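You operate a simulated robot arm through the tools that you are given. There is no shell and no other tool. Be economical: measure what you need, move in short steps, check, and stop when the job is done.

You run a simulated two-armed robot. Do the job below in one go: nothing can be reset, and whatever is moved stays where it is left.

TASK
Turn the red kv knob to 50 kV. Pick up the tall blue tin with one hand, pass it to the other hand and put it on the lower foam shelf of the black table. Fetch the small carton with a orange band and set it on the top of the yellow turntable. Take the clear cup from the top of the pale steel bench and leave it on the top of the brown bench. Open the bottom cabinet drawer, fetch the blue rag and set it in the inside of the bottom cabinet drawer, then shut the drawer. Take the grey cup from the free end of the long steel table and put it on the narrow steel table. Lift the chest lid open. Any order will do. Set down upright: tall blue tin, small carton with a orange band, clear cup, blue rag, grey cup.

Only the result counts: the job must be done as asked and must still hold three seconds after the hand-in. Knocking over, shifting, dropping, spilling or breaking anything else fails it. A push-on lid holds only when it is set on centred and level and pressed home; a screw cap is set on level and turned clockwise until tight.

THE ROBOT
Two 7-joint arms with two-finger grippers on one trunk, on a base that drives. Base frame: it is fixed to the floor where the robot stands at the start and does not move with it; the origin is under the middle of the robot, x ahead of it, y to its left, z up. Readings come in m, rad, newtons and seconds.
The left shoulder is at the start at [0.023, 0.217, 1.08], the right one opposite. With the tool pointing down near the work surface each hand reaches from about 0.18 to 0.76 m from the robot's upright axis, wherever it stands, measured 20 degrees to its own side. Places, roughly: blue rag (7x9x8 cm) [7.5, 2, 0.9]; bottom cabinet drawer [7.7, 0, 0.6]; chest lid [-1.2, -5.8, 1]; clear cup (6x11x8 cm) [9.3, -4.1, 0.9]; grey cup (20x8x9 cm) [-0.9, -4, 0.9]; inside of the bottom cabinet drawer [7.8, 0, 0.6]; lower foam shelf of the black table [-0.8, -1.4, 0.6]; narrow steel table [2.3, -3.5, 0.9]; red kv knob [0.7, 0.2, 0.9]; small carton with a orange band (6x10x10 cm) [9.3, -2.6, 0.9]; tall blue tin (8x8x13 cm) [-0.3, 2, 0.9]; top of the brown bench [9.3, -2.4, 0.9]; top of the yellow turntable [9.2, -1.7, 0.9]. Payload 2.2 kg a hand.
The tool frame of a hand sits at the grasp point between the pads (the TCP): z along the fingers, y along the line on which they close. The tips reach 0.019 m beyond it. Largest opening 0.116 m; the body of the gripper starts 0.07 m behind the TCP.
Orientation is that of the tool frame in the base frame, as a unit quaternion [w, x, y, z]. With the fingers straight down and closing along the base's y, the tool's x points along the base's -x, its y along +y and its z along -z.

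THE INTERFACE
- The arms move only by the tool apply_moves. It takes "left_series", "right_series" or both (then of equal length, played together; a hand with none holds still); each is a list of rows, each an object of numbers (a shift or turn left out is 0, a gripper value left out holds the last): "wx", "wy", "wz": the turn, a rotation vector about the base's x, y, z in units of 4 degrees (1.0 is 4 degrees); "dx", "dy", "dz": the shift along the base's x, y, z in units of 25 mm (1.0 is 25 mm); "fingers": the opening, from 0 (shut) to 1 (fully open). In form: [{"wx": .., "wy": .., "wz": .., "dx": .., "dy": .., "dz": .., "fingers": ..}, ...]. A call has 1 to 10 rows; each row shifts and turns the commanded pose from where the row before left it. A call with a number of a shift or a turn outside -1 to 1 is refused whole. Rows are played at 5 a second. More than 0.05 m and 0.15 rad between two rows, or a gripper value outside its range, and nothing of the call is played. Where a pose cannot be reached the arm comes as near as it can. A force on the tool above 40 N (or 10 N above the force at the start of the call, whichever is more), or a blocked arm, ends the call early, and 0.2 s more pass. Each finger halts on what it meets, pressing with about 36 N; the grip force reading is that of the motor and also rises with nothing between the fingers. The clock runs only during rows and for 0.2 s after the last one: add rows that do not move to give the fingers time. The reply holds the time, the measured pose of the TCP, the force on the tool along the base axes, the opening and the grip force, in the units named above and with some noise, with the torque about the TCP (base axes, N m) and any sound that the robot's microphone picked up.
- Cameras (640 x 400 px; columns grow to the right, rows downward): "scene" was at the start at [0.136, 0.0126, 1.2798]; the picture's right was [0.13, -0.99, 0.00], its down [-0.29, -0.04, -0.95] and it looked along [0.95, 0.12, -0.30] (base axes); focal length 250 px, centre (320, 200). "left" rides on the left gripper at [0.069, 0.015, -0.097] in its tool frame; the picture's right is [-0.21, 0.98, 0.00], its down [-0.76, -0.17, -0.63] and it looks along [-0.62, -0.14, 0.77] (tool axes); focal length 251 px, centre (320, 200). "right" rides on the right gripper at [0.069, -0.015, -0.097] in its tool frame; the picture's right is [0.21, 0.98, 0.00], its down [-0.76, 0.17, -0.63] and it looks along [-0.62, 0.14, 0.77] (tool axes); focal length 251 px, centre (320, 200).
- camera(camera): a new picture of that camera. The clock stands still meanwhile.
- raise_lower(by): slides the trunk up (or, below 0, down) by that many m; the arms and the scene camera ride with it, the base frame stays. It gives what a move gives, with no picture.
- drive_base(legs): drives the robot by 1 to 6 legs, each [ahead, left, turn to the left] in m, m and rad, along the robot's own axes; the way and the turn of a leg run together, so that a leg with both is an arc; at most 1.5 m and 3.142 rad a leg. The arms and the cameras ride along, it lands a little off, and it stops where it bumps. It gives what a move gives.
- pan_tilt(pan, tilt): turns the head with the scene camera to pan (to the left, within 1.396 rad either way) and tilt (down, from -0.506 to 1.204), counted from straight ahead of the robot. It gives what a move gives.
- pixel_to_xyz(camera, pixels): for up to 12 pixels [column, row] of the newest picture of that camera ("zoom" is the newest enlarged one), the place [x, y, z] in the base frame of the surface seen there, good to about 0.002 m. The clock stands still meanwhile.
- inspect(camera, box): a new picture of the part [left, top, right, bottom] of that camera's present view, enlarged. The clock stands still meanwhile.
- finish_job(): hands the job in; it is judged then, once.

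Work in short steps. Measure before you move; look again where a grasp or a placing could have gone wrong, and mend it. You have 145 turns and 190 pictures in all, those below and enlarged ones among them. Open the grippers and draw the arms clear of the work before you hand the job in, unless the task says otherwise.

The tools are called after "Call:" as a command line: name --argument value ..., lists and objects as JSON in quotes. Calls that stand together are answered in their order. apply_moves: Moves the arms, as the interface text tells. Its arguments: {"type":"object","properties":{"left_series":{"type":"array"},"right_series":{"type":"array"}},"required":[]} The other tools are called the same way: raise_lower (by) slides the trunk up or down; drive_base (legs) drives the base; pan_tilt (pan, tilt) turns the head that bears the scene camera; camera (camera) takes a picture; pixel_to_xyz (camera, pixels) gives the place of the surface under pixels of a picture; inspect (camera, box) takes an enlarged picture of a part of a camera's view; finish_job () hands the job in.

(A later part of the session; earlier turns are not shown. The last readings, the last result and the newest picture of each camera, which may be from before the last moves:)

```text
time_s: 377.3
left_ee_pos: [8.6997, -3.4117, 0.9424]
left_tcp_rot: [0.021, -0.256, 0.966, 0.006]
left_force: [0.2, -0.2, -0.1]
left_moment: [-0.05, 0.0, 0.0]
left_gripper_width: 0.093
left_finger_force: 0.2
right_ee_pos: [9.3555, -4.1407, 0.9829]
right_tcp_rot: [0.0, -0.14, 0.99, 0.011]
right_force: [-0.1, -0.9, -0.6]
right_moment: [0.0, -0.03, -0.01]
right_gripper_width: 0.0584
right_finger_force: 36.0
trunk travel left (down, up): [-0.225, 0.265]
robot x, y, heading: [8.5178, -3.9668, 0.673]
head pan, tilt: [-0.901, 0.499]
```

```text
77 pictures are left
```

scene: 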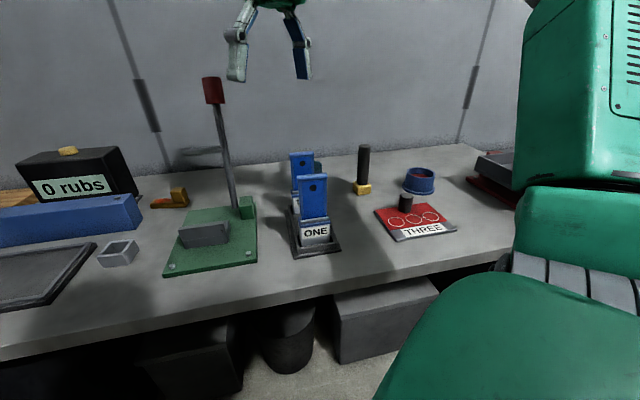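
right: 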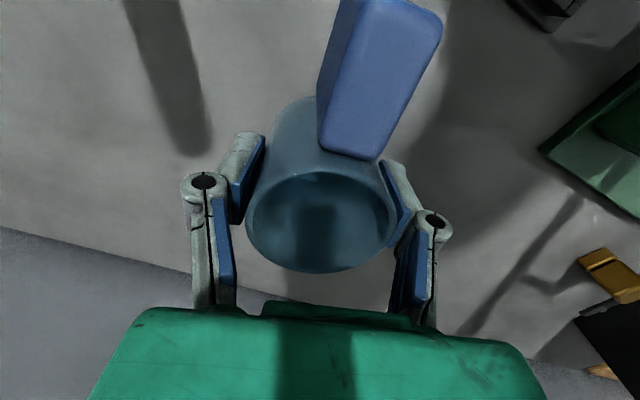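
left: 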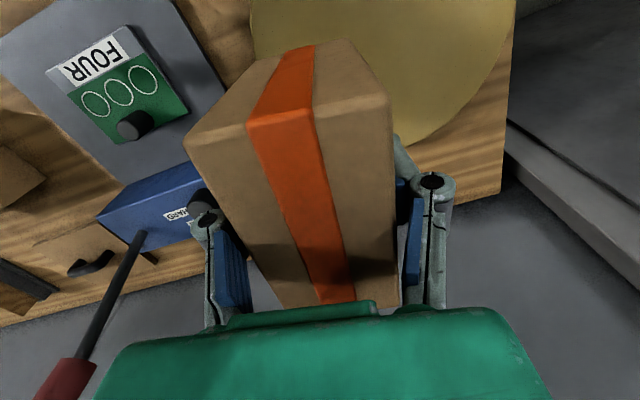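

The cup is held. I lift it above the holders and draw it back over them.

Call:
apply_moves --right_series '[{"dz": 1}, {"dz": 1}, {"dz": 1}, {"dz": 1}, {"dz": 1}, {"dz": 1}, {"dz": 1}, {"dx": -0.8}, {"dx": -0.8}, {"dx": -0.8}]'

Call:
drive_base --legs '[[-0.35, 0.25, 0], [0, 0, -0.67]]'

Call:
camera --camera "right"

```text
time_s: 379.5
left_ee_pos: [8.6994, -3.4144, 0.9422]
left_tcp_rot: [0.021, -0.255, 0.967, 0.006]
left_force: [-0.6, -0.3, 0.7]
left_moment: [0.0, -0.03, 0.02]
left_gripper_width: 0.0928
left_finger_force: 0.0
right_ee_pos: [9.2948, -4.1418, 1.1574]
right_tcp_rot: [0.001, -0.139, 0.99, 0.011]
right_force: [-0.3, 0.2, -0.9]
right_moment: [0.03, -0.07, 0.0]
right_gripper_width: 0.0585
right_finger_force: 36.2
trunk travel left (down, up): [-0.225, 0.265]
robot x, y, heading: [8.5242, -3.9678, 0.673]
head pan, tilt: [-0.901, 0.499]
```

```text
time_s: 383.9
left_ee_pos: [8.5751, -3.6723, 0.9424]
left_tcp_rot: [0.022, 0.071, 0.997, -0.001]
left_force: [-0.3, 0.0, 0.1]
left_moment: [-0.01, -0.02, 0.01]
left_gripper_width: 0.0927
left_finger_force: 0.0
right_ee_pos: [8.5999, -4.6132, 1.1548]
right_tcp_rot: [0.005, 0.189, 0.982, 0.011]
right_force: [0.4, -0.9, -0.2]
right_moment: [-0.01, 0.01, 0.01]
right_gripper_width: 0.0586
right_finger_force: 36.1
trunk travel left (down, up): [-0.225, 0.265]
robot x, y, heading: [8.0958, -4.0033, 0.016]
head pan, tilt: [-0.901, 0.499]
```

```text
76 pictures are left
```

right: 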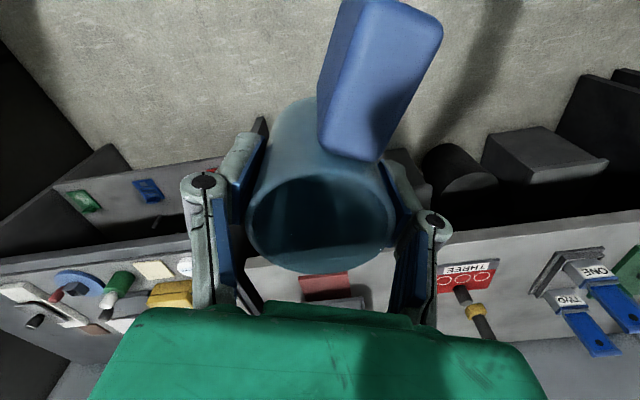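

Now to the brown bench. I bring the right hand inward and drive left ~1.45 m, then look for a free spot.

Call:
apply_moves --right_series '[{"dy": 1, "wz": 0.8}, {"dy": 1, "wz": 0.8}, {"dy": 1, "wz": 0.8}, {"dy": 1, "wz": 0.8}, {"dy": 1, "wz": 0.8}, {"dy": 1, "wz": 0.8}, {"dy": 1, "wz": 0.8}, {"dy": 1}, {"dy": 1}, {"dy": 1}]'

Call:
drive_base --legs '[[0.15, 1.48, -0.016]]'

Call:
pan_tilt --pan -0.25 --tilt 0.55

Call:
camera --camera "scene"

```text
time_s: 386.1
left_ee_pos: [8.5735, -3.6698, 0.9439]
left_tcp_rot: [0.023, 0.071, 0.997, -0.001]
left_force: [0.0, -0.2, 0.4]
left_moment: [0.01, -0.02, -0.01]
left_gripper_width: 0.0927
left_finger_force: 0.1
right_ee_pos: [8.5964, -4.3601, 1.1576]
right_tcp_rot: [0.004, -0.004, 1.0, 0.012]
right_force: [0.0, 0.4, -0.4]
right_moment: [0.02, -0.01, 0.03]
right_gripper_width: 0.0581
right_finger_force: 36.7
trunk travel left (down, up): [-0.225, 0.265]
robot x, y, heading: [8.0996, -4.0021, 0.012]
head pan, tilt: [-0.901, 0.499]
```

```text
time_s: 393.6
left_ee_pos: [8.7266, -2.1576, 0.9437]
left_tcp_rot: [0.023, 0.082, 0.996, -0.001]
left_force: [1.0, -0.1, -0.3]
left_moment: [0.0, 0.0, 0.0]
left_gripper_width: 0.093
left_finger_force: 0.1
right_ee_pos: [8.7354, -2.8489, 1.1572]
right_tcp_rot: [0.003, 0.006, 1.0, 0.011]
right_force: [0.4, 0.0, -0.2]
right_moment: [-0.01, -0.03, 0.06]
right_gripper_width: 0.0582
right_finger_force: 35.7
trunk travel left (down, up): [-0.225, 0.265]
robot x, y, heading: [8.2422, -2.4784, -0.007]
head pan, tilt: [-0.901, 0.499]
```

```text
time_s: 394.7
left_ee_pos: [8.7239, -2.1567, 0.9443]
left_tcp_rot: [0.025, 0.081, 0.996, -0.001]
left_force: [-0.6, 0.3, 0.9]
left_moment: [-0.02, 0.0, -0.02]
left_gripper_width: 0.0928
left_finger_force: 0.1
right_ee_pos: [8.7338, -2.8478, 1.1588]
right_tcp_rot: [0.005, 0.006, 1.0, 0.011]
right_force: [0.7, 0.1, -0.2]
right_moment: [0.02, 0.0, 0.04]
right_gripper_width: 0.0583
right_finger_force: 36.1
trunk travel left (down, up): [-0.225, 0.265]
robot x, y, heading: [8.2412, -2.4778, -0.014]
head pan, tilt: [-0.25, 0.55]
```

```text
75 pictures are left
```

scene: 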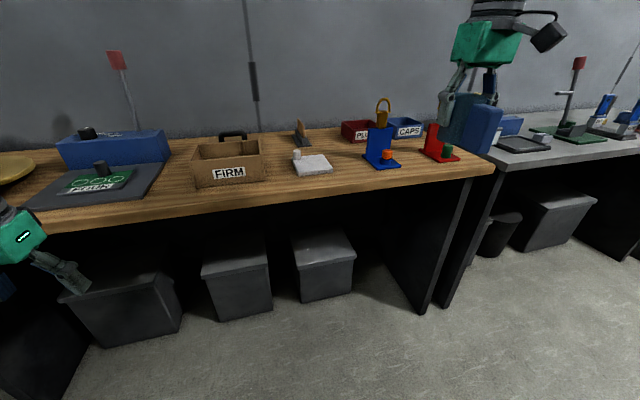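

Candidate free spots: between the white block and the blue holder (348,160). I measure boundaries.

Call:
pixel_to_xyz --camera "scene" --pixels '[[332, 168], [328, 156], [366, 165], [368, 158], [348, 150], [348, 165], [345, 140], [300, 140], [326, 145], [275, 170], [285, 155], [348, 178]]'

Call:
inspect --camera "scene" --box '[240, 90, 440, 210]'

```text
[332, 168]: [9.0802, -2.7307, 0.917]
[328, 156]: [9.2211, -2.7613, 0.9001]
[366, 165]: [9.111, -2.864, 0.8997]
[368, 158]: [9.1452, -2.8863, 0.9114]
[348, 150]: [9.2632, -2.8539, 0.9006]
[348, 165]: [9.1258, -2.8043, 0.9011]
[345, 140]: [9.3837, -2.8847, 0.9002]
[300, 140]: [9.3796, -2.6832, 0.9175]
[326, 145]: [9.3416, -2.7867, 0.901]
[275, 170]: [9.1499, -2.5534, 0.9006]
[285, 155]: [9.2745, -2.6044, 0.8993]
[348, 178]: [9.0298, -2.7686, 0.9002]
```

```text
3.20 times, centred on (340, 150) of scene
```

zoom: 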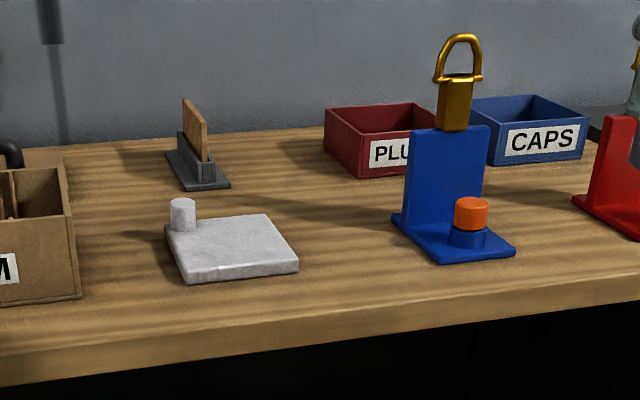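

I'll set the cup at [9.235, -2.80]. I shift the hand +5 cm in y, drive forward 0.33 m, then extend.

Call:
apply_moves --right_series '[{"dy": 1}, {"dy": 0.95}]'

Call:
drive_base --legs '[[0.32, 0, 0.014]]'

Call:
apply_moves --right_series '[{"dx": 0.9}, {"dx": 0.9}, {"dx": 0.9}, {"dx": 0.9}, {"dx": 0.9}, {"dx": 0.9}, {"dx": 0.9}, {}, {}]'

Call:
camera --camera "scene"

Call:
camera --camera "right"

```text
time_s: 395.3
left_ee_pos: [8.7249, -2.1557, 0.9449]
left_tcp_rot: [0.025, 0.082, 0.996, -0.002]
left_force: [0.5, -0.2, -0.4]
left_moment: [0.0, -0.01, -0.02]
left_gripper_width: 0.0929
left_finger_force: 0.0
right_ee_pos: [8.7306, -2.7948, 1.1604]
right_tcp_rot: [0.006, 0.007, 1.0, 0.011]
right_force: [-0.4, 0.2, -0.5]
right_moment: [-0.01, -0.02, 0.01]
right_gripper_width: 0.0581
right_finger_force: 35.9
trunk travel left (down, up): [-0.225, 0.265]
robot x, y, heading: [8.2397, -2.4787, -0.009]
head pan, tilt: [-0.25, 0.55]
```

```text
time_s: 397.4
left_ee_pos: [9.0417, -2.1509, 0.9461]
left_tcp_rot: [0.023, 0.075, 0.997, -0.001]
left_force: [0.3, 0.4, 0.0]
left_moment: [0.01, 0.01, -0.03]
left_gripper_width: 0.0928
left_finger_force: 0.1
right_ee_pos: [9.0566, -2.7924, 1.1594]
right_tcp_rot: [0.004, 0.0, 1.0, 0.011]
right_force: [0.1, -0.5, -1.2]
right_moment: [-0.01, 0.01, 0.03]
right_gripper_width: 0.0581
right_finger_force: 36.2
trunk travel left (down, up): [-0.225, 0.265]
robot x, y, heading: [8.5625, -2.4782, 0.004]
head pan, tilt: [-0.25, 0.55]
```

```text
time_s: 399.4
left_ee_pos: [9.0384, -2.1507, 0.9461]
left_tcp_rot: [0.026, 0.075, 0.997, -0.001]
left_force: [0.0, -0.3, -0.2]
left_moment: [0.0, 0.0, -0.01]
left_gripper_width: 0.0928
left_finger_force: 0.2
right_ee_pos: [9.2143, -2.789, 1.161]
right_tcp_rot: [0.005, 0.0, 1.0, 0.011]
right_force: [-0.1, 0.6, -0.5]
right_moment: [0.02, -0.01, -0.02]
right_gripper_width: 0.0582
right_finger_force: 36.1
trunk travel left (down, up): [-0.225, 0.265]
robot x, y, heading: [8.5654, -2.4771, 0.01]
head pan, tilt: [-0.25, 0.55]
```

```text
73 pictures are left
```

scene: 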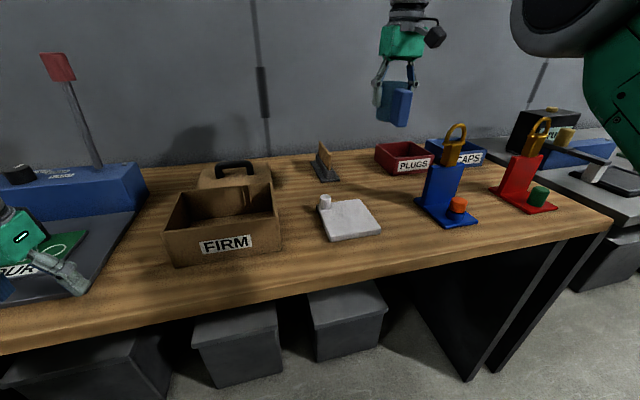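

```text
72 pictures are left
```

right: 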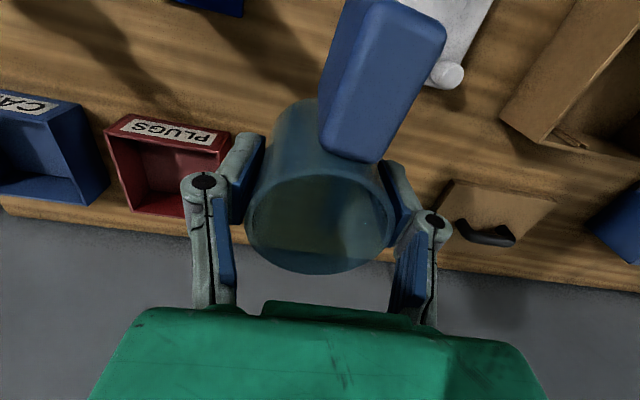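

The left hand is low over the FOUR plate; no contact force, but I raise it straight up now and check it's undisturbed.

Call:
apply_moves --left_series '[{"dz": 1}, {"dz": 1}, {"dz": 1}, {"dz": 1}, {"dz": 1}, {"dx": -1}, {"dx": -1}]'

Call:
pan_tilt --pan 0.3 --tilt 0.55

Call:
inspect --camera "scene" --box '[120, 80, 480, 320]'

```text
time_s: 401.0
left_ee_pos: [8.988, -2.1506, 1.0707]
left_tcp_rot: [0.025, 0.074, 0.997, -0.001]
left_force: [-0.1, -0.1, -0.3]
left_moment: [0.0, 0.02, 0.0]
left_gripper_width: 0.0928
left_finger_force: 0.0
right_ee_pos: [9.2148, -2.7906, 1.1623]
right_tcp_rot: [0.005, -0.002, 1.0, 0.011]
right_force: [0.0, -0.3, -0.8]
right_moment: [-0.01, -0.04, -0.01]
right_gripper_width: 0.058
right_finger_force: 35.8
trunk travel left (down, up): [-0.225, 0.265]
robot x, y, heading: [8.5613, -2.4745, 0.005]
head pan, tilt: [-0.25, 0.55]
```

```text
time_s: 402.0
left_ee_pos: [8.9889, -2.1509, 1.072]
left_tcp_rot: [0.026, 0.075, 0.997, -0.002]
left_force: [0.0, 0.0, -0.2]
left_moment: [0.01, 0.02, -0.03]
left_gripper_width: 0.0929
left_finger_force: 0.0
right_ee_pos: [9.2158, -2.791, 1.1616]
right_tcp_rot: [0.007, -0.001, 1.0, 0.011]
right_force: [-0.4, 0.9, 0.4]
right_moment: [0.02, -0.01, 0.01]
right_gripper_width: 0.0581
right_finger_force: 35.8
trunk travel left (down, up): [-0.225, 0.265]
robot x, y, heading: [8.5637, -2.4779, 0.004]
head pan, tilt: [0.3, 0.55]
```

```text
1.67 times, centred on (300, 200) of scene
```

zoom: 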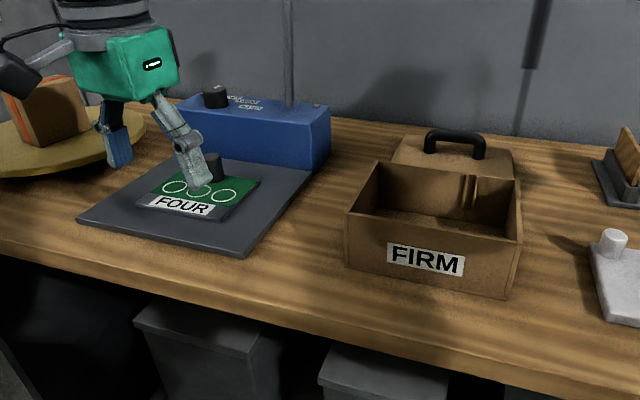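

FOUR plate is undisturbed. I lower the cup at [9.235, -2.80].

Call:
apply_moves --right_series '[{"dx": 0.8, "dy": -0.36}, {"dz": -1}, {"dz": -1}, {"dz": -1}, {"dz": -1}, {"dz": -1}, {"dz": -1}, {"dz": -1}, {"dz": -0.8}, {}]'

Call:
apply_moves --right_series '[{"dz": -0.2}, {"dz": -0.15}, {}]'

Call:
pan_tilt --pan -0.35 --tilt 0.55

Call:
inspect --camera "scene" --box '[240, 80, 500, 250]'

```text
time_s: 404.2
left_ee_pos: [8.9882, -2.1497, 1.0714]
left_tcp_rot: [0.026, 0.075, 0.997, 0.0]
left_force: [-0.7, -0.4, 0.0]
left_moment: [0.01, 0.01, -0.02]
left_gripper_width: 0.0927
left_finger_force: 0.1
right_ee_pos: [9.2229, -2.7987, 0.9568]
right_tcp_rot: [0.006, -0.001, 1.0, 0.011]
right_force: [-0.1, 0.7, 0.9]
right_moment: [0.02, -0.01, 0.02]
right_gripper_width: 0.0582
right_finger_force: 36.2
right hand out of reach, approached as far as the arm can: row 1
trunk travel left (down, up): [-0.225, 0.265]
robot x, y, heading: [8.5598, -2.4789, 0.007]
head pan, tilt: [0.3, 0.55]
```

```text
time_s: 405.0
left_ee_pos: [8.9896, -2.1501, 1.0708]
left_tcp_rot: [0.025, 0.075, 0.997, -0.001]
left_force: [-0.8, 0.3, -0.4]
left_moment: [-0.01, 0.0, -0.01]
left_gripper_width: 0.0926
left_finger_force: 0.0
right_ee_pos: [9.2234, -2.7983, 0.9514]
right_tcp_rot: [0.005, -0.001, 1.0, 0.011]
right_force: [-0.4, 0.3, 0.0]
right_moment: [-0.02, 0.01, 0.01]
right_gripper_width: 0.058
right_finger_force: 36.0
trunk travel left (down, up): [-0.225, 0.265]
robot x, y, heading: [8.5582, -2.477, 0.009]
head pan, tilt: [0.3, 0.55]
```

```text
time_s: 406.0
left_ee_pos: [8.9881, -2.1498, 1.0717]
left_tcp_rot: [0.026, 0.074, 0.997, -0.001]
left_force: [-0.1, -0.1, -0.3]
left_moment: [0.03, -0.02, 0.02]
left_gripper_width: 0.0927
left_finger_force: 0.1
right_ee_pos: [9.2216, -2.7999, 0.9518]
right_tcp_rot: [0.007, 0.0, 1.0, 0.012]
right_force: [-0.2, -0.7, -0.4]
right_moment: [-0.02, 0.0, 0.0]
right_gripper_width: 0.0581
right_finger_force: 35.8
trunk travel left (down, up): [-0.225, 0.265]
robot x, y, heading: [8.5634, -2.4763, 0.01]
head pan, tilt: [-0.351, 0.55]
```

```text
2.35 times, centred on (370, 165) of scene
```

zoom: 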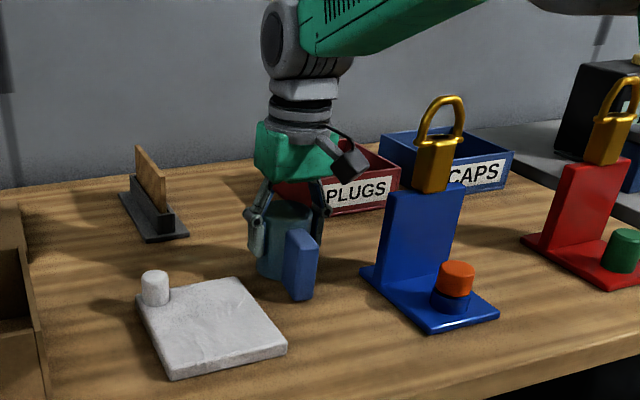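

Clear of neighbours. I lower the last few millimetres until contact.

Call:
apply_moves --right_series '[{"dz": -0.1}, {"dz": -0.1}, {}]'

Call:
apply_moves --right_series '[{"dz": -0.05}, {}]'

```text
time_s: 406.8
left_ee_pos: [8.9873, -2.1489, 1.072]
left_tcp_rot: [0.026, 0.075, 0.997, -0.001]
left_force: [-0.5, 0.7, 0.1]
left_moment: [0.01, -0.04, 0.0]
left_gripper_width: 0.0927
left_finger_force: 0.0
right_ee_pos: [9.2216, -2.7983, 0.95]
right_tcp_rot: [0.008, -0.002, 1.0, 0.01]
right_force: [-2.0, -3.1, 14.3]
right_moment: [-0.28, 0.43, 0.04]
right_gripper_width: 0.0581
right_finger_force: 35.9
trunk travel left (down, up): [-0.225, 0.265]
robot x, y, heading: [8.5638, -2.477, 0.008]
head pan, tilt: [-0.351, 0.55]
```

```text
time_s: 407.4
left_ee_pos: [8.9884, -2.1485, 1.0716]
left_tcp_rot: [0.027, 0.076, 0.997, -0.001]
left_force: [-0.9, 0.4, 0.2]
left_moment: [-0.01, 0.01, 0.01]
left_gripper_width: 0.0929
left_finger_force: 0.0
right_ee_pos: [9.222, -2.7978, 0.9482]
right_tcp_rot: [0.008, -0.002, 1.0, 0.011]
right_force: [1.7, -3.3, 19.4]
right_moment: [-0.04, 0.26, 0.15]
right_gripper_width: 0.0581
right_finger_force: 36.4
trunk travel left (down, up): [-0.225, 0.265]
robot x, y, heading: [8.5636, -2.4814, 0.007]
head pan, tilt: [-0.351, 0.55]
```

In contact (19 N). I release, lift straight up and check.

Call:
apply_moves --right_series '[{"fingers": 0.62}, {"fingers": 0.75}, {}, {"dz": 1}, {"dz": 1}, {"dz": 1}, {"dz": 1}, {"dz": 1}, {"dz": 1}, {"dz": 1}]'

Call:
inspect --camera "scene" --box '[240, 80, 500, 250]'

```text
time_s: 409.6
left_ee_pos: [8.9883, -2.1508, 1.0714]
left_tcp_rot: [0.025, 0.075, 0.997, -0.001]
left_force: [-0.4, -0.7, 0.3]
left_moment: [0.02, -0.01, 0.01]
left_gripper_width: 0.0927
left_finger_force: 0.0
right_ee_pos: [9.2228, -2.8007, 1.1178]
right_tcp_rot: [0.006, -0.002, 1.0, 0.011]
right_force: [-0.5, 0.7, -0.1]
right_moment: [0.02, 0.0, 0.01]
right_gripper_width: 0.0873
right_finger_force: 0.1
trunk travel left (down, up): [-0.225, 0.265]
robot x, y, heading: [8.5602, -2.477, 0.008]
head pan, tilt: [-0.351, 0.55]
```

```text
2.35 times, centred on (370, 165) of scene
```

zoom: 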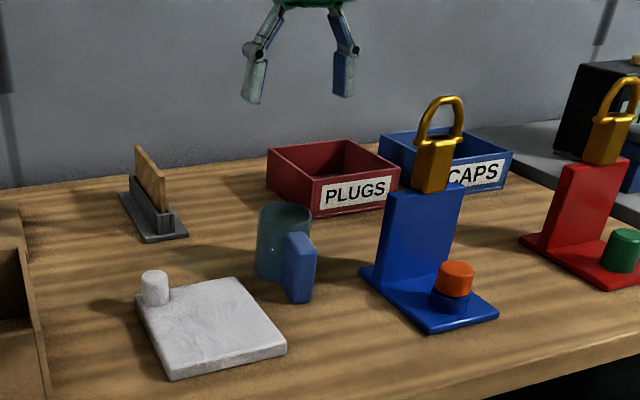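

The cup stands on the brown bench. Next I head west for the grey cup: retract the right hand, back off, turn to 2.2 rad and pass the gap between the cabinet and the red stand.

Call:
apply_moves --right_series '[{"dx": -1}, {"dx": -1}, {"dx": -1}, {"dx": -1}, {"dx": -1}, {"dx": -1}, {"dx": -1}]'

Call:
drive_base --legs '[[-0.5, 0.1, 0], [0, 0, 2.19], [0.765, -0.17, 0], [0.9, 0, 0]]'

Call:
pan_tilt --pan 0.2 --tilt 0.3

Call:
camera --camera "scene"

```text
time_s: 411.2
left_ee_pos: [8.987, -2.1502, 1.0719]
left_tcp_rot: [0.025, 0.075, 0.997, -0.002]
left_force: [0.5, -0.4, 0.1]
left_moment: [0.01, -0.02, 0.03]
left_gripper_width: 0.0928
left_finger_force: 0.1
right_ee_pos: [9.0486, -2.8005, 1.1208]
right_tcp_rot: [0.007, 0.0, 1.0, 0.012]
right_force: [0.8, -0.2, -0.3]
right_moment: [0.04, 0.0, 0.0]
right_gripper_width: 0.0869
right_finger_force: 0.0
trunk travel left (down, up): [-0.225, 0.265]
robot x, y, heading: [8.5629, -2.4759, 0.003]
head pan, tilt: [-0.351, 0.55]
```

```text
time_s: 427.5
left_ee_pos: [6.8217, -0.6744, 1.0704]
left_tcp_rot: [-0.014, 0.836, -0.548, -0.021]
left_force: [0.1, 0.3, -0.4]
left_moment: [0.0, -0.01, 0.0]
left_gripper_width: 0.0928
left_finger_force: 0.0
right_ee_pos: [7.3421, -0.2787, 1.1194]
right_tcp_rot: [0.007, 0.876, -0.483, -0.011]
right_force: [-0.4, 0.0, 0.3]
right_moment: [0.0, 0.01, -0.01]
right_gripper_width: 0.0872
right_finger_force: 0.1
trunk travel left (down, up): [-0.225, 0.265]
robot x, y, heading: [7.3271, -0.864, 2.129]
head pan, tilt: [-0.351, 0.55]
```

```text
time_s: 428.4
left_ee_pos: [6.8238, -0.6762, 1.0724]
left_tcp_rot: [-0.014, 0.836, -0.549, -0.022]
left_force: [1.5, -0.2, 0.4]
left_moment: [0.01, 0.04, 0.0]
left_gripper_width: 0.0929
left_finger_force: 0.0
right_ee_pos: [7.3423, -0.2793, 1.1215]
right_tcp_rot: [0.007, 0.875, -0.483, -0.011]
right_force: [-0.6, 0.4, 0.6]
right_moment: [0.05, 0.03, -0.02]
right_gripper_width: 0.0873
right_finger_force: 0.0
trunk travel left (down, up): [-0.225, 0.265]
robot x, y, heading: [7.3232, -0.863, 2.142]
head pan, tilt: [0.201, 0.3]
```

```text
68 pictures are left
```

scene: 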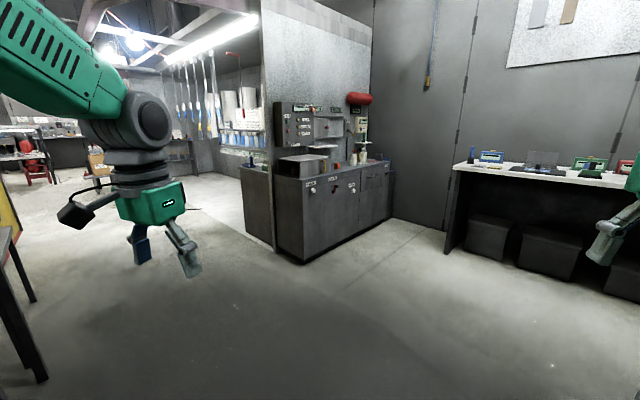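

Through the gap. I continue into the corridor, face west, and drive back along it toward (2.05, -1.4).

Call:
drive_base --legs '[[0.75, 0, 0], [0, 0, 1.0], [1.5, 0.05, 0], [1.5, 0.05, 0], [0.55, 0, 0]]'

Call:
camera --camera "scene"

```text
refused: leg 3 is longer than a leg can be; nothing moved
```

```text
67 pictures are left
```

scene: 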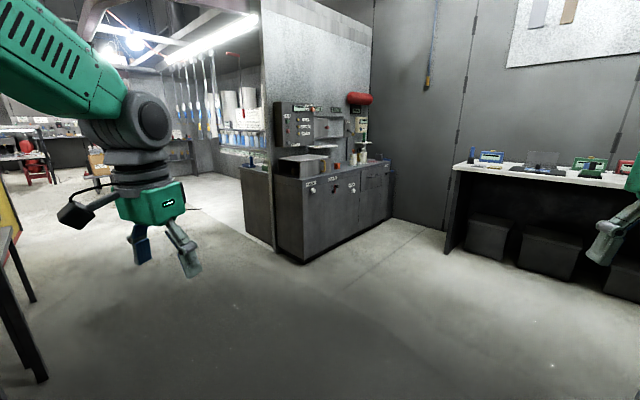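

The legs slightly exceeded 1.5 m; I shorten them.

Call:
drive_base --legs '[[0.75, 0, 0], [0, 0, 1.0], [1.45, 0.05, 0], [1.45, 0.05, 0], [0.6, 0, 0]]'

Call:
pan_tilt --pan 0.35 --tilt 0.3

Call:
camera --camera "scene"

```text
time_s: 451.7
left_ee_pos: [3.0055, -0.7975, 1.0721]
left_tcp_rot: [-0.001, 0.998, -0.062, -0.026]
left_force: [-0.2, -0.4, -0.2]
left_moment: [-0.02, -0.03, -0.02]
left_gripper_width: 0.0927
left_finger_force: 0.0
right_ee_pos: [2.928, -0.1499, 1.1206]
right_tcp_rot: [0.012, 1.0, 0.014, -0.007]
right_force: [-1.1, 0.3, -0.1]
right_moment: [0.02, -0.04, 0.0]
right_gripper_width: 0.087
right_finger_force: 0.0
trunk travel left (down, up): [-0.225, 0.265]
robot x, y, heading: [3.4252, -0.4597, -3.107]
head pan, tilt: [0.201, 0.3]
```

```text
time_s: 452.4
left_ee_pos: [3.0077, -0.7976, 1.0719]
left_tcp_rot: [-0.001, 0.998, -0.061, -0.027]
left_force: [0.2, -0.8, 0.1]
left_moment: [0.02, 0.01, 0.0]
left_gripper_width: 0.0928
left_finger_force: 0.0
right_ee_pos: [2.9304, -0.1485, 1.1203]
right_tcp_rot: [0.012, 1.0, 0.015, -0.007]
right_force: [-0.6, -0.4, 0.8]
right_moment: [-0.01, 0.01, -0.01]
right_gripper_width: 0.087
right_finger_force: 0.0
trunk travel left (down, up): [-0.225, 0.265]
robot x, y, heading: [3.4225, -0.4566, -3.109]
head pan, tilt: [0.351, 0.3]
```

```text
66 pictures are left
```

scene: 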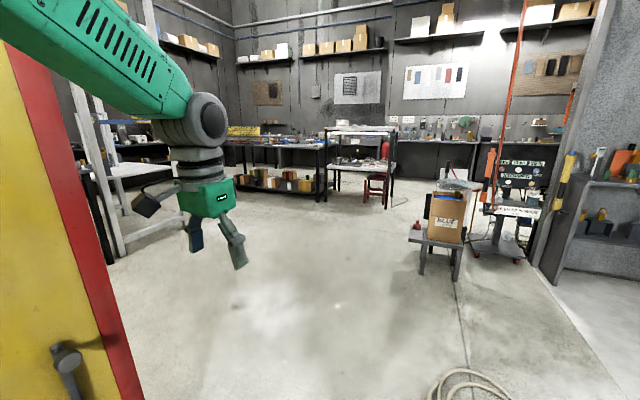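

Open floor ahead; I round the yellow wall end and go to about (1.3, -2.4), then look toward the long steel table.

Call:
drive_base --legs '[[0.8, 0.15, -0.03], [0.5, 0.8, 0], [0.8, 0.9, 0]]'

Call:
pan_tilt --pan 0.6 --tilt 0.3

Call:
camera --camera "scene"

Call:
pan_tilt --pan 1.39 --tilt 0.3

Call:
camera --camera "scene"

```text
time_s: 467.1
left_ee_pos: [0.8452, -2.6251, 1.0759]
left_tcp_rot: [0.002, 0.996, -0.084, -0.028]
left_force: [0.0, 0.3, 0.7]
left_moment: [-0.01, -0.01, -0.01]
left_gripper_width: 0.0929
left_finger_force: 0.0
right_ee_pos: [0.7956, -1.9716, 1.1196]
right_tcp_rot: [0.013, 1.0, -0.008, -0.009]
right_force: [0.2, -0.8, -1.4]
right_moment: [-0.02, -0.03, 0.0]
right_gripper_width: 0.087
right_finger_force: 0.0
trunk travel left (down, up): [-0.225, 0.265]
robot x, y, heading: [1.2701, -2.3081, 3.13]
head pan, tilt: [0.351, 0.3]
```

```text
time_s: 467.9
left_ee_pos: [0.8479, -2.6269, 1.0751]
left_tcp_rot: [0.0, 0.996, -0.084, -0.029]
left_force: [-0.4, 0.4, 0.4]
left_moment: [-0.02, 0.04, -0.02]
left_gripper_width: 0.0927
left_finger_force: 0.0
right_ee_pos: [0.7982, -1.9756, 1.1222]
right_tcp_rot: [0.013, 1.0, -0.007, -0.009]
right_force: [-0.1, 0.3, -0.5]
right_moment: [0.02, -0.01, 0.0]
right_gripper_width: 0.0868
right_finger_force: 0.1
trunk travel left (down, up): [-0.225, 0.265]
robot x, y, heading: [1.272, -2.3065, 3.127]
head pan, tilt: [0.6, 0.3]
```

```text
65 pictures are left
```

scene: 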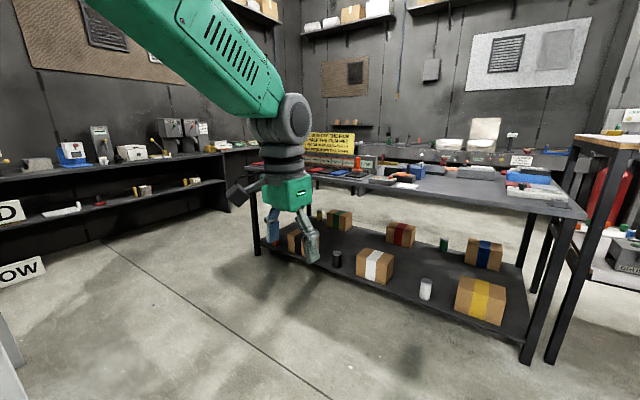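

```text
time_s: 469.0
left_ee_pos: [0.8477, -2.6273, 1.0746]
left_tcp_rot: [0.0, 0.996, -0.084, -0.028]
left_force: [-0.1, 0.7, 0.0]
left_moment: [0.01, 0.02, 0.04]
left_gripper_width: 0.0929
left_finger_force: 0.1
right_ee_pos: [0.7977, -1.9759, 1.1224]
right_tcp_rot: [0.013, 1.0, -0.007, -0.009]
right_force: [0.7, -0.4, 0.2]
right_moment: [0.0, -0.03, 0.0]
right_gripper_width: 0.0869
right_finger_force: 0.0
trunk travel left (down, up): [-0.225, 0.265]
robot x, y, heading: [1.2757, -2.3059, 3.132]
head pan, tilt: [1.389, 0.3]
```

```text
64 pictures are left
```

scene: 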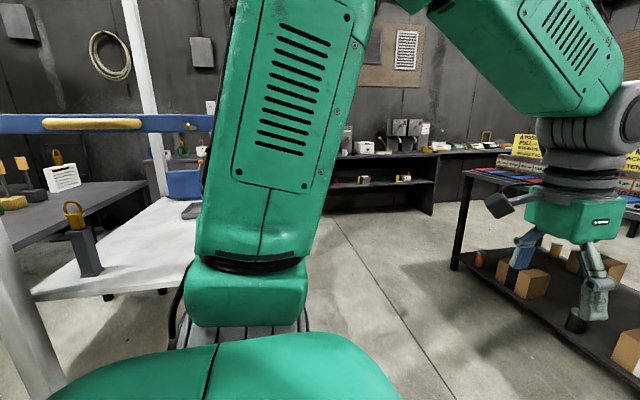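

The long table's free end is around (470,175) here and the narrow white/steel table at (130,240). I measure both.

Call:
pixel_to_xyz --camera "scene" --pixels '[[470, 174], [455, 262], [530, 195], [130, 240], [45, 293], [190, 285], [165, 200], [100, 255], [90, 270], [150, 215], [420, 190], [185, 180]]'

```text
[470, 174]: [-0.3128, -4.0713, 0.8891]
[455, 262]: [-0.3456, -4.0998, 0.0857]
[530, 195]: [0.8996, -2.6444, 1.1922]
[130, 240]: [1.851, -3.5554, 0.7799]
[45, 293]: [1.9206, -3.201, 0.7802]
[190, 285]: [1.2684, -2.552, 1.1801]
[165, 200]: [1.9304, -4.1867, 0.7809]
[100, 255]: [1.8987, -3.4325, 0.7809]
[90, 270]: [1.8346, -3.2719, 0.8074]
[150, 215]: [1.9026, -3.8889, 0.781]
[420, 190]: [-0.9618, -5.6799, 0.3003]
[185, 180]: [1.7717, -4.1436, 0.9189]
```

The free end of the long table is at y≈-4.07. I'll approach it from the south: drive to (0.2, -4.65), face +y, and slide west.

Call:
drive_base --legs '[[0.75, 1.15, 0], [0.3, 1.2, 0], [0, 0, -1.56], [0, 0.75, 0]]'

Call:
pan_tilt --pan 0.2 --tilt 0.4

Call:
camera --camera "scene"

```text
time_s: 489.3
left_ee_pos: [-0.8671, -4.2434, 1.0746]
left_tcp_rot: [0.019, -0.646, 0.763, 0.021]
left_force: [0.2, -0.1, 0.2]
left_moment: [0.0, 0.01, -0.02]
left_gripper_width: 0.0928
left_finger_force: 0.1
right_ee_pos: [-0.2164, -4.1926, 1.1227]
right_tcp_rot: [-0.003, -0.702, 0.712, 0.015]
right_force: [0.2, 0.4, 0.4]
right_moment: [0.03, 0.05, 0.01]
right_gripper_width: 0.0873
right_finger_force: 0.1
trunk travel left (down, up): [-0.225, 0.265]
robot x, y, heading: [-0.5491, -4.669, 1.56]
head pan, tilt: [1.389, 0.3]
```

```text
time_s: 490.7
left_ee_pos: [-0.8705, -4.2465, 1.0756]
left_tcp_rot: [0.021, -0.646, 0.763, 0.021]
left_force: [0.1, 0.3, 1.0]
left_moment: [0.01, 0.02, 0.0]
left_gripper_width: 0.093
left_finger_force: 0.0
right_ee_pos: [-0.2177, -4.1957, 1.1237]
right_tcp_rot: [-0.002, -0.701, 0.713, 0.015]
right_force: [-0.5, 0.2, 0.4]
right_moment: [0.04, -0.05, -0.01]
right_gripper_width: 0.0868
right_finger_force: 0.0
trunk travel left (down, up): [-0.225, 0.265]
robot x, y, heading: [-0.5478, -4.6678, 1.562]
head pan, tilt: [0.201, 0.4]
```

```text
63 pictures are left
```

scene: 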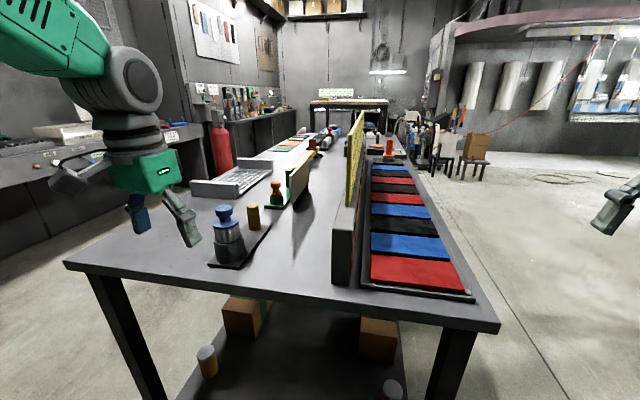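

The item group on the left at (225,230) may be the grey cup. I zoom in and measure.

Call:
inspect --camera "scene" --box '[170, 160, 340, 290]'

Call:
camera --camera "left"

Call:
pixel_to_xyz --camera "scene" --pixels '[[225, 208], [228, 240], [254, 215], [240, 262], [276, 195], [90, 265], [340, 260], [270, 230]]'

```text
3.08 times, centred on (255, 225) of scene
```

zoom: 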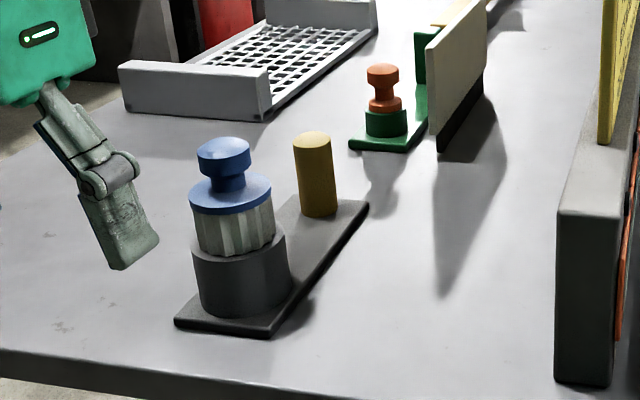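

```text
61 pictures are left
```

left: 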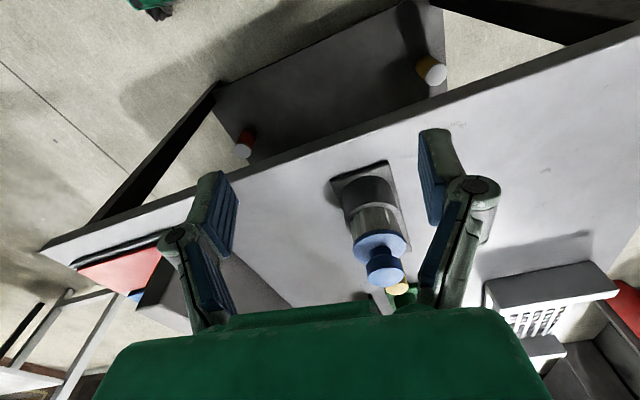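

```text
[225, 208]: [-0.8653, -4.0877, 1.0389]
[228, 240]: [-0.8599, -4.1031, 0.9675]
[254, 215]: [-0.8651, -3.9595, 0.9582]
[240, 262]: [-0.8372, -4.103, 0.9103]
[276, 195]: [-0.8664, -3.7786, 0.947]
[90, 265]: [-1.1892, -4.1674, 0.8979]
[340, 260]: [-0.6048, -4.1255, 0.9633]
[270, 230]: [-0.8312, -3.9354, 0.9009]
```

The "grey cup" is the plate (20×8) with the grey cup, its blue plug, and a yellow post handle at [-0.865, -3.96]. I'll grip the yellow post with fingers closing along y: drive 6 cm closer, raise the left hand and yaw it -80°.

Call:
drive_base --legs '[[0.07, 0, 0.01]]'

Call:
apply_moves --left_series '[{"dz": 1, "wz": -1}, {"dz": 1, "wz": -1}, {"dz": 1, "wz": -1}, {"dz": 0.5, "wz": -1}, {"wz": -1}, {"wz": -1}, {"wz": -1}, {"wz": -1}, {"wz": -1}, {"wz": -1}]'

Call:
apply_moves --left_series '[{"dy": 0.85, "wz": -1}, {"dy": 0.85, "wz": -1}, {"dy": 0.85, "wz": -1}, {"dy": 0.85, "wz": -1}, {"dy": 0.85, "wz": -1}, {"dy": 0.85, "wz": -1}, {"dy": 0.85, "wz": -1}, {"dy": 0.85, "wz": -1}, {"dy": 0.85, "wz": -1}, {"dy": 0.85, "wz": -1}]'

Call:
camera --camera "left"

Call:
inspect --camera "scene" --box '[110, 110, 340, 290]'

```text
time_s: 491.7
left_ee_pos: [-0.8745, -4.18, 1.0757]
left_tcp_rot: [0.021, -0.65, 0.759, 0.022]
left_force: [-0.5, 0.9, -0.4]
left_moment: [-0.04, 0.0, -0.05]
left_gripper_width: 0.0931
left_finger_force: 0.1
right_ee_pos: [-0.2232, -4.1228, 1.1228]
right_tcp_rot: [-0.003, -0.706, 0.708, 0.015]
right_force: [0.4, 1.1, -0.1]
right_moment: [-0.06, 0.05, 0.02]
right_gripper_width: 0.087
right_finger_force: 0.1
trunk travel left (down, up): [-0.225, 0.265]
robot x, y, heading: [-0.5506, -4.6062, 1.572]
head pan, tilt: [0.201, 0.4]
```

```text
time_s: 493.9
left_ee_pos: [-0.8725, -4.183, 1.1656]
left_tcp_rot: [0.028, -0.35, 0.936, 0.014]
left_force: [-1.0, -0.5, -0.5]
left_moment: [0.01, 0.01, 0.01]
left_gripper_width: 0.0929
left_finger_force: 0.0
right_ee_pos: [-0.2217, -4.1265, 1.1233]
right_tcp_rot: [-0.002, -0.706, 0.708, 0.016]
right_force: [0.6, -0.4, -0.1]
right_moment: [0.01, 0.05, 0.01]
right_gripper_width: 0.0869
right_finger_force: 0.1
trunk travel left (down, up): [-0.225, 0.265]
robot x, y, heading: [-0.5475, -4.599, 1.57]
head pan, tilt: [0.201, 0.4]
```

```text
time_s: 496.1
left_ee_pos: [-0.8736, -3.9666, 1.1619]
left_tcp_rot: [0.032, -0.01, 0.999, 0.001]
left_force: [0.1, 0.5, -0.5]
left_moment: [-0.02, 0.01, -0.01]
left_gripper_width: 0.0928
left_finger_force: 0.0
right_ee_pos: [-0.222, -4.1253, 1.1242]
right_tcp_rot: [-0.002, -0.706, 0.708, 0.015]
right_force: [0.3, -0.1, -0.7]
right_moment: [-0.03, -0.03, 0.0]
right_gripper_width: 0.0872
right_finger_force: 0.0
trunk travel left (down, up): [-0.225, 0.265]
robot x, y, heading: [-0.5442, -4.603, 1.575]
head pan, tilt: [0.201, 0.4]
```

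```text
60 pictures are left
```

left: 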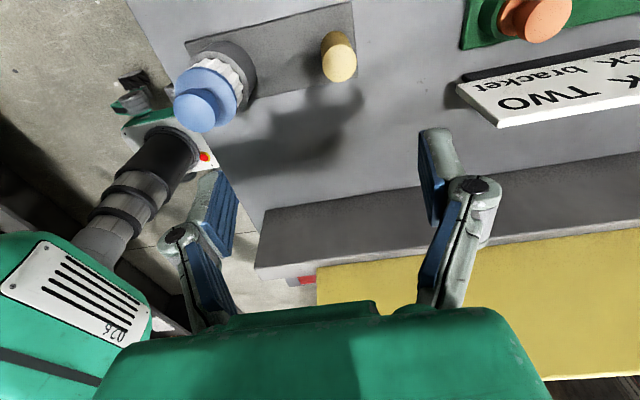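

```text
2.22 times, centred on (225, 200) of scene
```

zoom: 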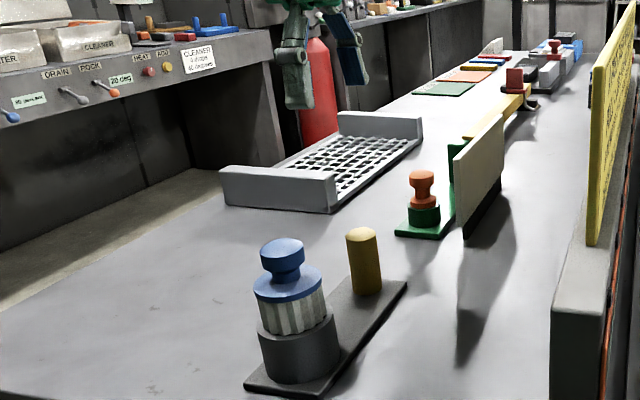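

I measure the post, plug and neighbouring bracket from the left camera.

Call:
pixel_to_xyz --camera "left" --pixels '[[338, 38], [339, 55], [338, 75], [324, 55], [353, 55], [205, 100], [462, 92], [500, 125], [470, 45], [545, 20], [180, 95]]'

```text
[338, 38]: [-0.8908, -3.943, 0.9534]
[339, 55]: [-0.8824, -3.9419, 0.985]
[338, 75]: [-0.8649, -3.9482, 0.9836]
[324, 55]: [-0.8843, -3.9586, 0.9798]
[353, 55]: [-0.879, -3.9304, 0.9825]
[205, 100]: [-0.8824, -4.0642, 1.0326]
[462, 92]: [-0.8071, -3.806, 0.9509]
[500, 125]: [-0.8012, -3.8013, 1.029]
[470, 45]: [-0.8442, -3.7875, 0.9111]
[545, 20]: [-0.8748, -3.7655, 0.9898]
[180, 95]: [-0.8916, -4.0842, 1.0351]
```

Post centre is [-0.877, -3.945], top 0.985, with clearance on both sides. I level the hand, align and descend.

Call:
apply_moves --left_series '[{"dy": 0.86, "dx": -0.14, "wy": 0.45}, {"wy": 0.45, "dz": -1}, {"dz": -1}, {"dz": -1}, {"dz": -1}, {"dz": -1}, {}]'

Call:
camera --camera "left"

```text
time_s: 497.7
left_ee_pos: [-0.8809, -3.9476, 1.0434]
left_tcp_rot: [0.001, -0.009, 1.0, 0.003]
left_force: [0.3, -0.8, 0.0]
left_moment: [-0.04, -0.01, 0.0]
left_gripper_width: 0.0929
left_finger_force: 0.1
right_ee_pos: [-0.2226, -4.1269, 1.1238]
right_tcp_rot: [-0.002, -0.706, 0.708, 0.016]
right_force: [-0.4, 0.0, -0.1]
right_moment: [0.02, 0.0, -0.02]
right_gripper_width: 0.0871
right_finger_force: 0.2
trunk travel left (down, up): [-0.225, 0.265]
robot x, y, heading: [-0.5488, -4.5988, 1.57]
head pan, tilt: [0.201, 0.4]
```

```text
58 pictures are left
```

left: 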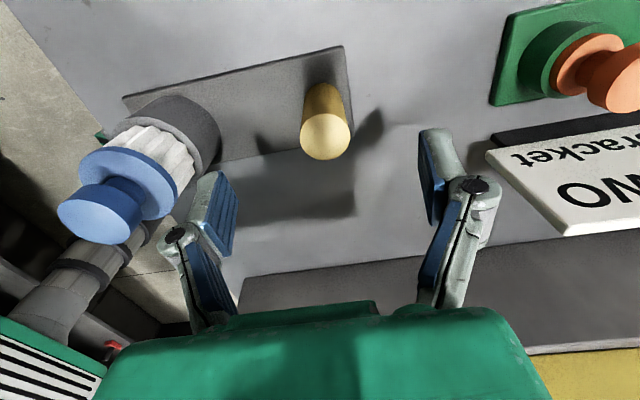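

I check the plug-disc's edge next to the near finger before the final descent.

Call:
pixel_to_xyz --camera "left" --pixels '[[176, 195], [190, 170], [218, 140], [325, 140], [308, 130], [347, 130], [205, 225]]'

```text
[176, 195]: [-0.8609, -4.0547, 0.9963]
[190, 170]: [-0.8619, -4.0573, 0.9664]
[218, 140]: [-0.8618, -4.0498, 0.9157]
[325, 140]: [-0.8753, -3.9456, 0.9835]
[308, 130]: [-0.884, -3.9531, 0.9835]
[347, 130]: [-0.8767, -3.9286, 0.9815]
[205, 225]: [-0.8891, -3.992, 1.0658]
```

Clear by 4 cm. I descend onto the post, grip and test-lift slightly.

Call:
apply_moves --left_series '[{"dy": 0.2, "dz": -1}, {"dz": -1}, {"dz": -1}, {"dz": -0.4}, {}, {"fingers": 0.4}, {"fingers": 0.2}, {"fingers": 0.1}, {}, {}]'

Call:
apply_moves --left_series '[{"dz": 0.5}, {"dz": 0.5}, {}]'

Call:
camera --camera "left"

Call:
inspect --camera "scene" --box '[110, 110, 340, 290]'

```text
time_s: 499.9
left_ee_pos: [-0.8796, -3.9433, 0.9514]
left_tcp_rot: [0.001, -0.01, 1.0, 0.003]
left_force: [-0.5, -0.7, -0.6]
left_moment: [-0.02, 0.0, 0.04]
left_gripper_width: 0.0344
left_finger_force: 36.5
right_ee_pos: [-0.2228, -4.1257, 1.1242]
right_tcp_rot: [-0.002, -0.706, 0.708, 0.015]
right_force: [0.6, 0.5, -0.5]
right_moment: [0.0, -0.02, 0.02]
right_gripper_width: 0.087
right_finger_force: 0.0
trunk travel left (down, up): [-0.225, 0.265]
robot x, y, heading: [-0.547, -4.6015, 1.568]
head pan, tilt: [0.201, 0.4]
```

```text
time_s: 500.7
left_ee_pos: [-0.8781, -3.9414, 0.9766]
left_tcp_rot: [0.001, -0.009, 1.0, 0.004]
left_force: [-0.3, -0.1, -3.8]
left_moment: [0.31, 0.03, 0.01]
left_gripper_width: 0.0344
left_finger_force: 36.1
right_ee_pos: [-0.2241, -4.1258, 1.1242]
right_tcp_rot: [-0.002, -0.706, 0.708, 0.015]
right_force: [-0.7, -0.3, -0.6]
right_moment: [0.0, 0.03, 0.04]
right_gripper_width: 0.0874
right_finger_force: 0.2
trunk travel left (down, up): [-0.225, 0.265]
robot x, y, heading: [-0.5528, -4.6035, 1.574]
head pan, tilt: [0.201, 0.4]
```

```text
57 pictures are left
```

left: 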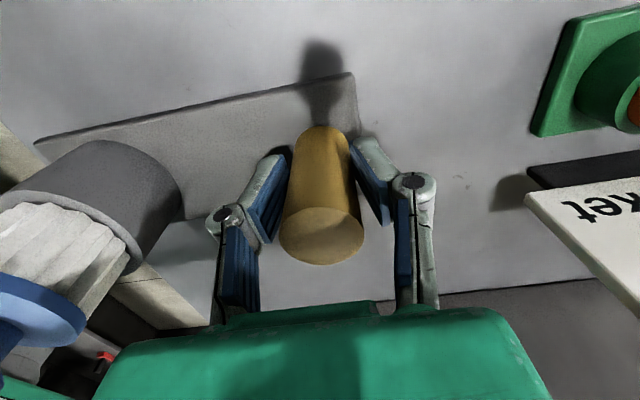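

```text
2.22 times, centred on (225, 200) of scene
```

zoom: 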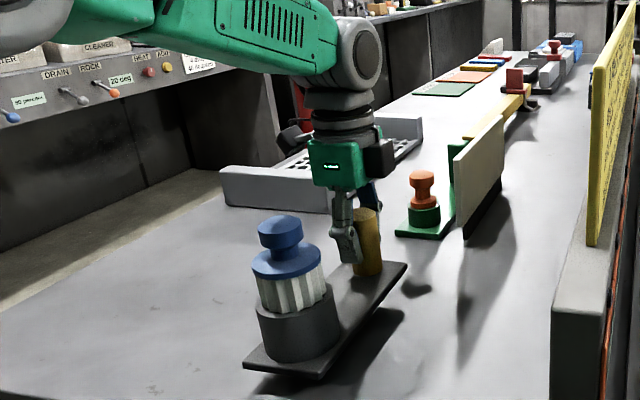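

Lifted level (about 0.4 kg). I raise it further, back away, and carry it around toward the north side of the narrow table.

Call:
apply_moves --left_series '[{"dz": 0.8}, {"dz": 0.8}, {"dz": 0.8}, {"dz": 0.8}, {"dz": 0.8}, {"dz": 0.8}]'

Call:
drive_base --legs '[[-0.25, 0, 0], [0, -1.1, 0], [1.3, 0, 0], [1.25, 0, 0], [0, -1.4, 0]]'

Call:
pan_tilt --pan -1.39 --tilt 0.4

Call:
camera --camera "scene"

Call:
camera --camera "left"

```text
time_s: 502.1
left_ee_pos: [-0.8759, -3.9428, 1.0975]
left_tcp_rot: [0.001, -0.008, 1.0, 0.003]
left_force: [-0.8, -0.7, -3.2]
left_moment: [0.34, -0.02, -0.02]
left_gripper_width: 0.0342
left_finger_force: 35.4
right_ee_pos: [-0.2226, -4.1263, 1.1249]
right_tcp_rot: [-0.002, -0.706, 0.708, 0.016]
right_force: [0.0, -0.2, 0.1]
right_moment: [0.01, 0.0, -0.02]
right_gripper_width: 0.0873
right_finger_force: 0.2
trunk travel left (down, up): [-0.225, 0.265]
robot x, y, heading: [-0.5497, -4.6041, 1.57]
head pan, tilt: [0.201, 0.4]
```

```text
time_s: 528.1
left_ee_pos: [1.7152, -1.6479, 1.0961]
left_tcp_rot: [0.002, 0.008, 1.0, 0.003]
left_force: [0.1, 0.4, -3.5]
left_moment: [0.33, -0.03, 0.0]
left_gripper_width: 0.0347
left_finger_force: 35.9
right_ee_pos: [2.3616, -1.8529, 1.1258]
right_tcp_rot: [-0.001, -0.693, 0.72, 0.014]
right_force: [-0.6, 0.4, 0.7]
right_moment: [-0.01, 0.0, 0.03]
right_gripper_width: 0.0872
right_finger_force: 0.1
trunk travel left (down, up): [-0.225, 0.265]
robot x, y, heading: [2.026, -2.3199, 1.537]
head pan, tilt: [0.201, 0.4]
```

```text
time_s: 529.8
left_ee_pos: [1.7192, -1.6519, 1.0976]
left_tcp_rot: [0.001, 0.009, 1.0, 0.004]
left_force: [0.3, -0.1, -4.1]
left_moment: [0.35, -0.01, 0.02]
left_gripper_width: 0.0343
left_finger_force: 36.0
right_ee_pos: [2.3657, -1.8567, 1.1251]
right_tcp_rot: [0.0, -0.694, 0.72, 0.017]
right_force: [-0.7, 0.4, -0.3]
right_moment: [0.0, -0.01, 0.03]
right_gripper_width: 0.0868
right_finger_force: 0.1
trunk travel left (down, up): [-0.225, 0.265]
robot x, y, heading: [2.0233, -2.3148, 1.54]
head pan, tilt: [-1.389, 0.4]
```

```text
55 pictures are left
```

scene: 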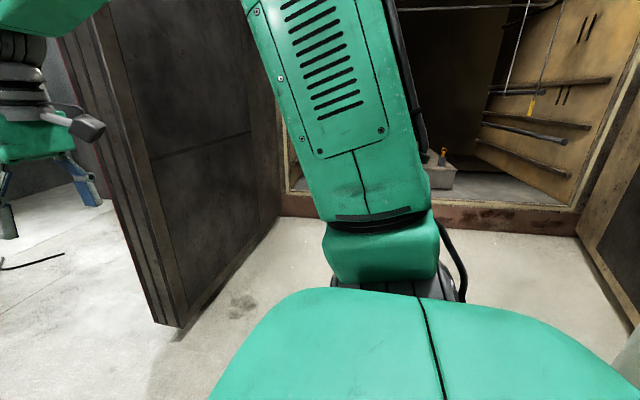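

```text
54 pictures are left
```

left: 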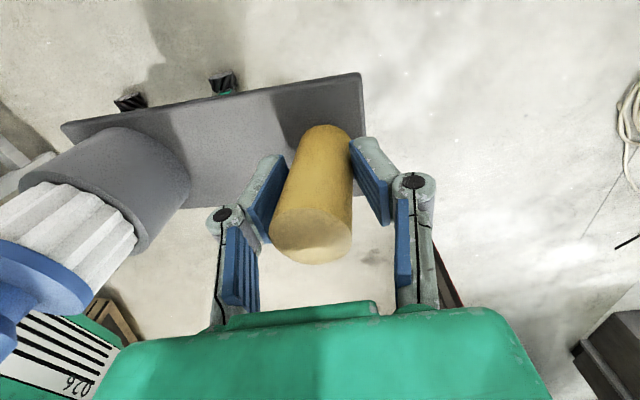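

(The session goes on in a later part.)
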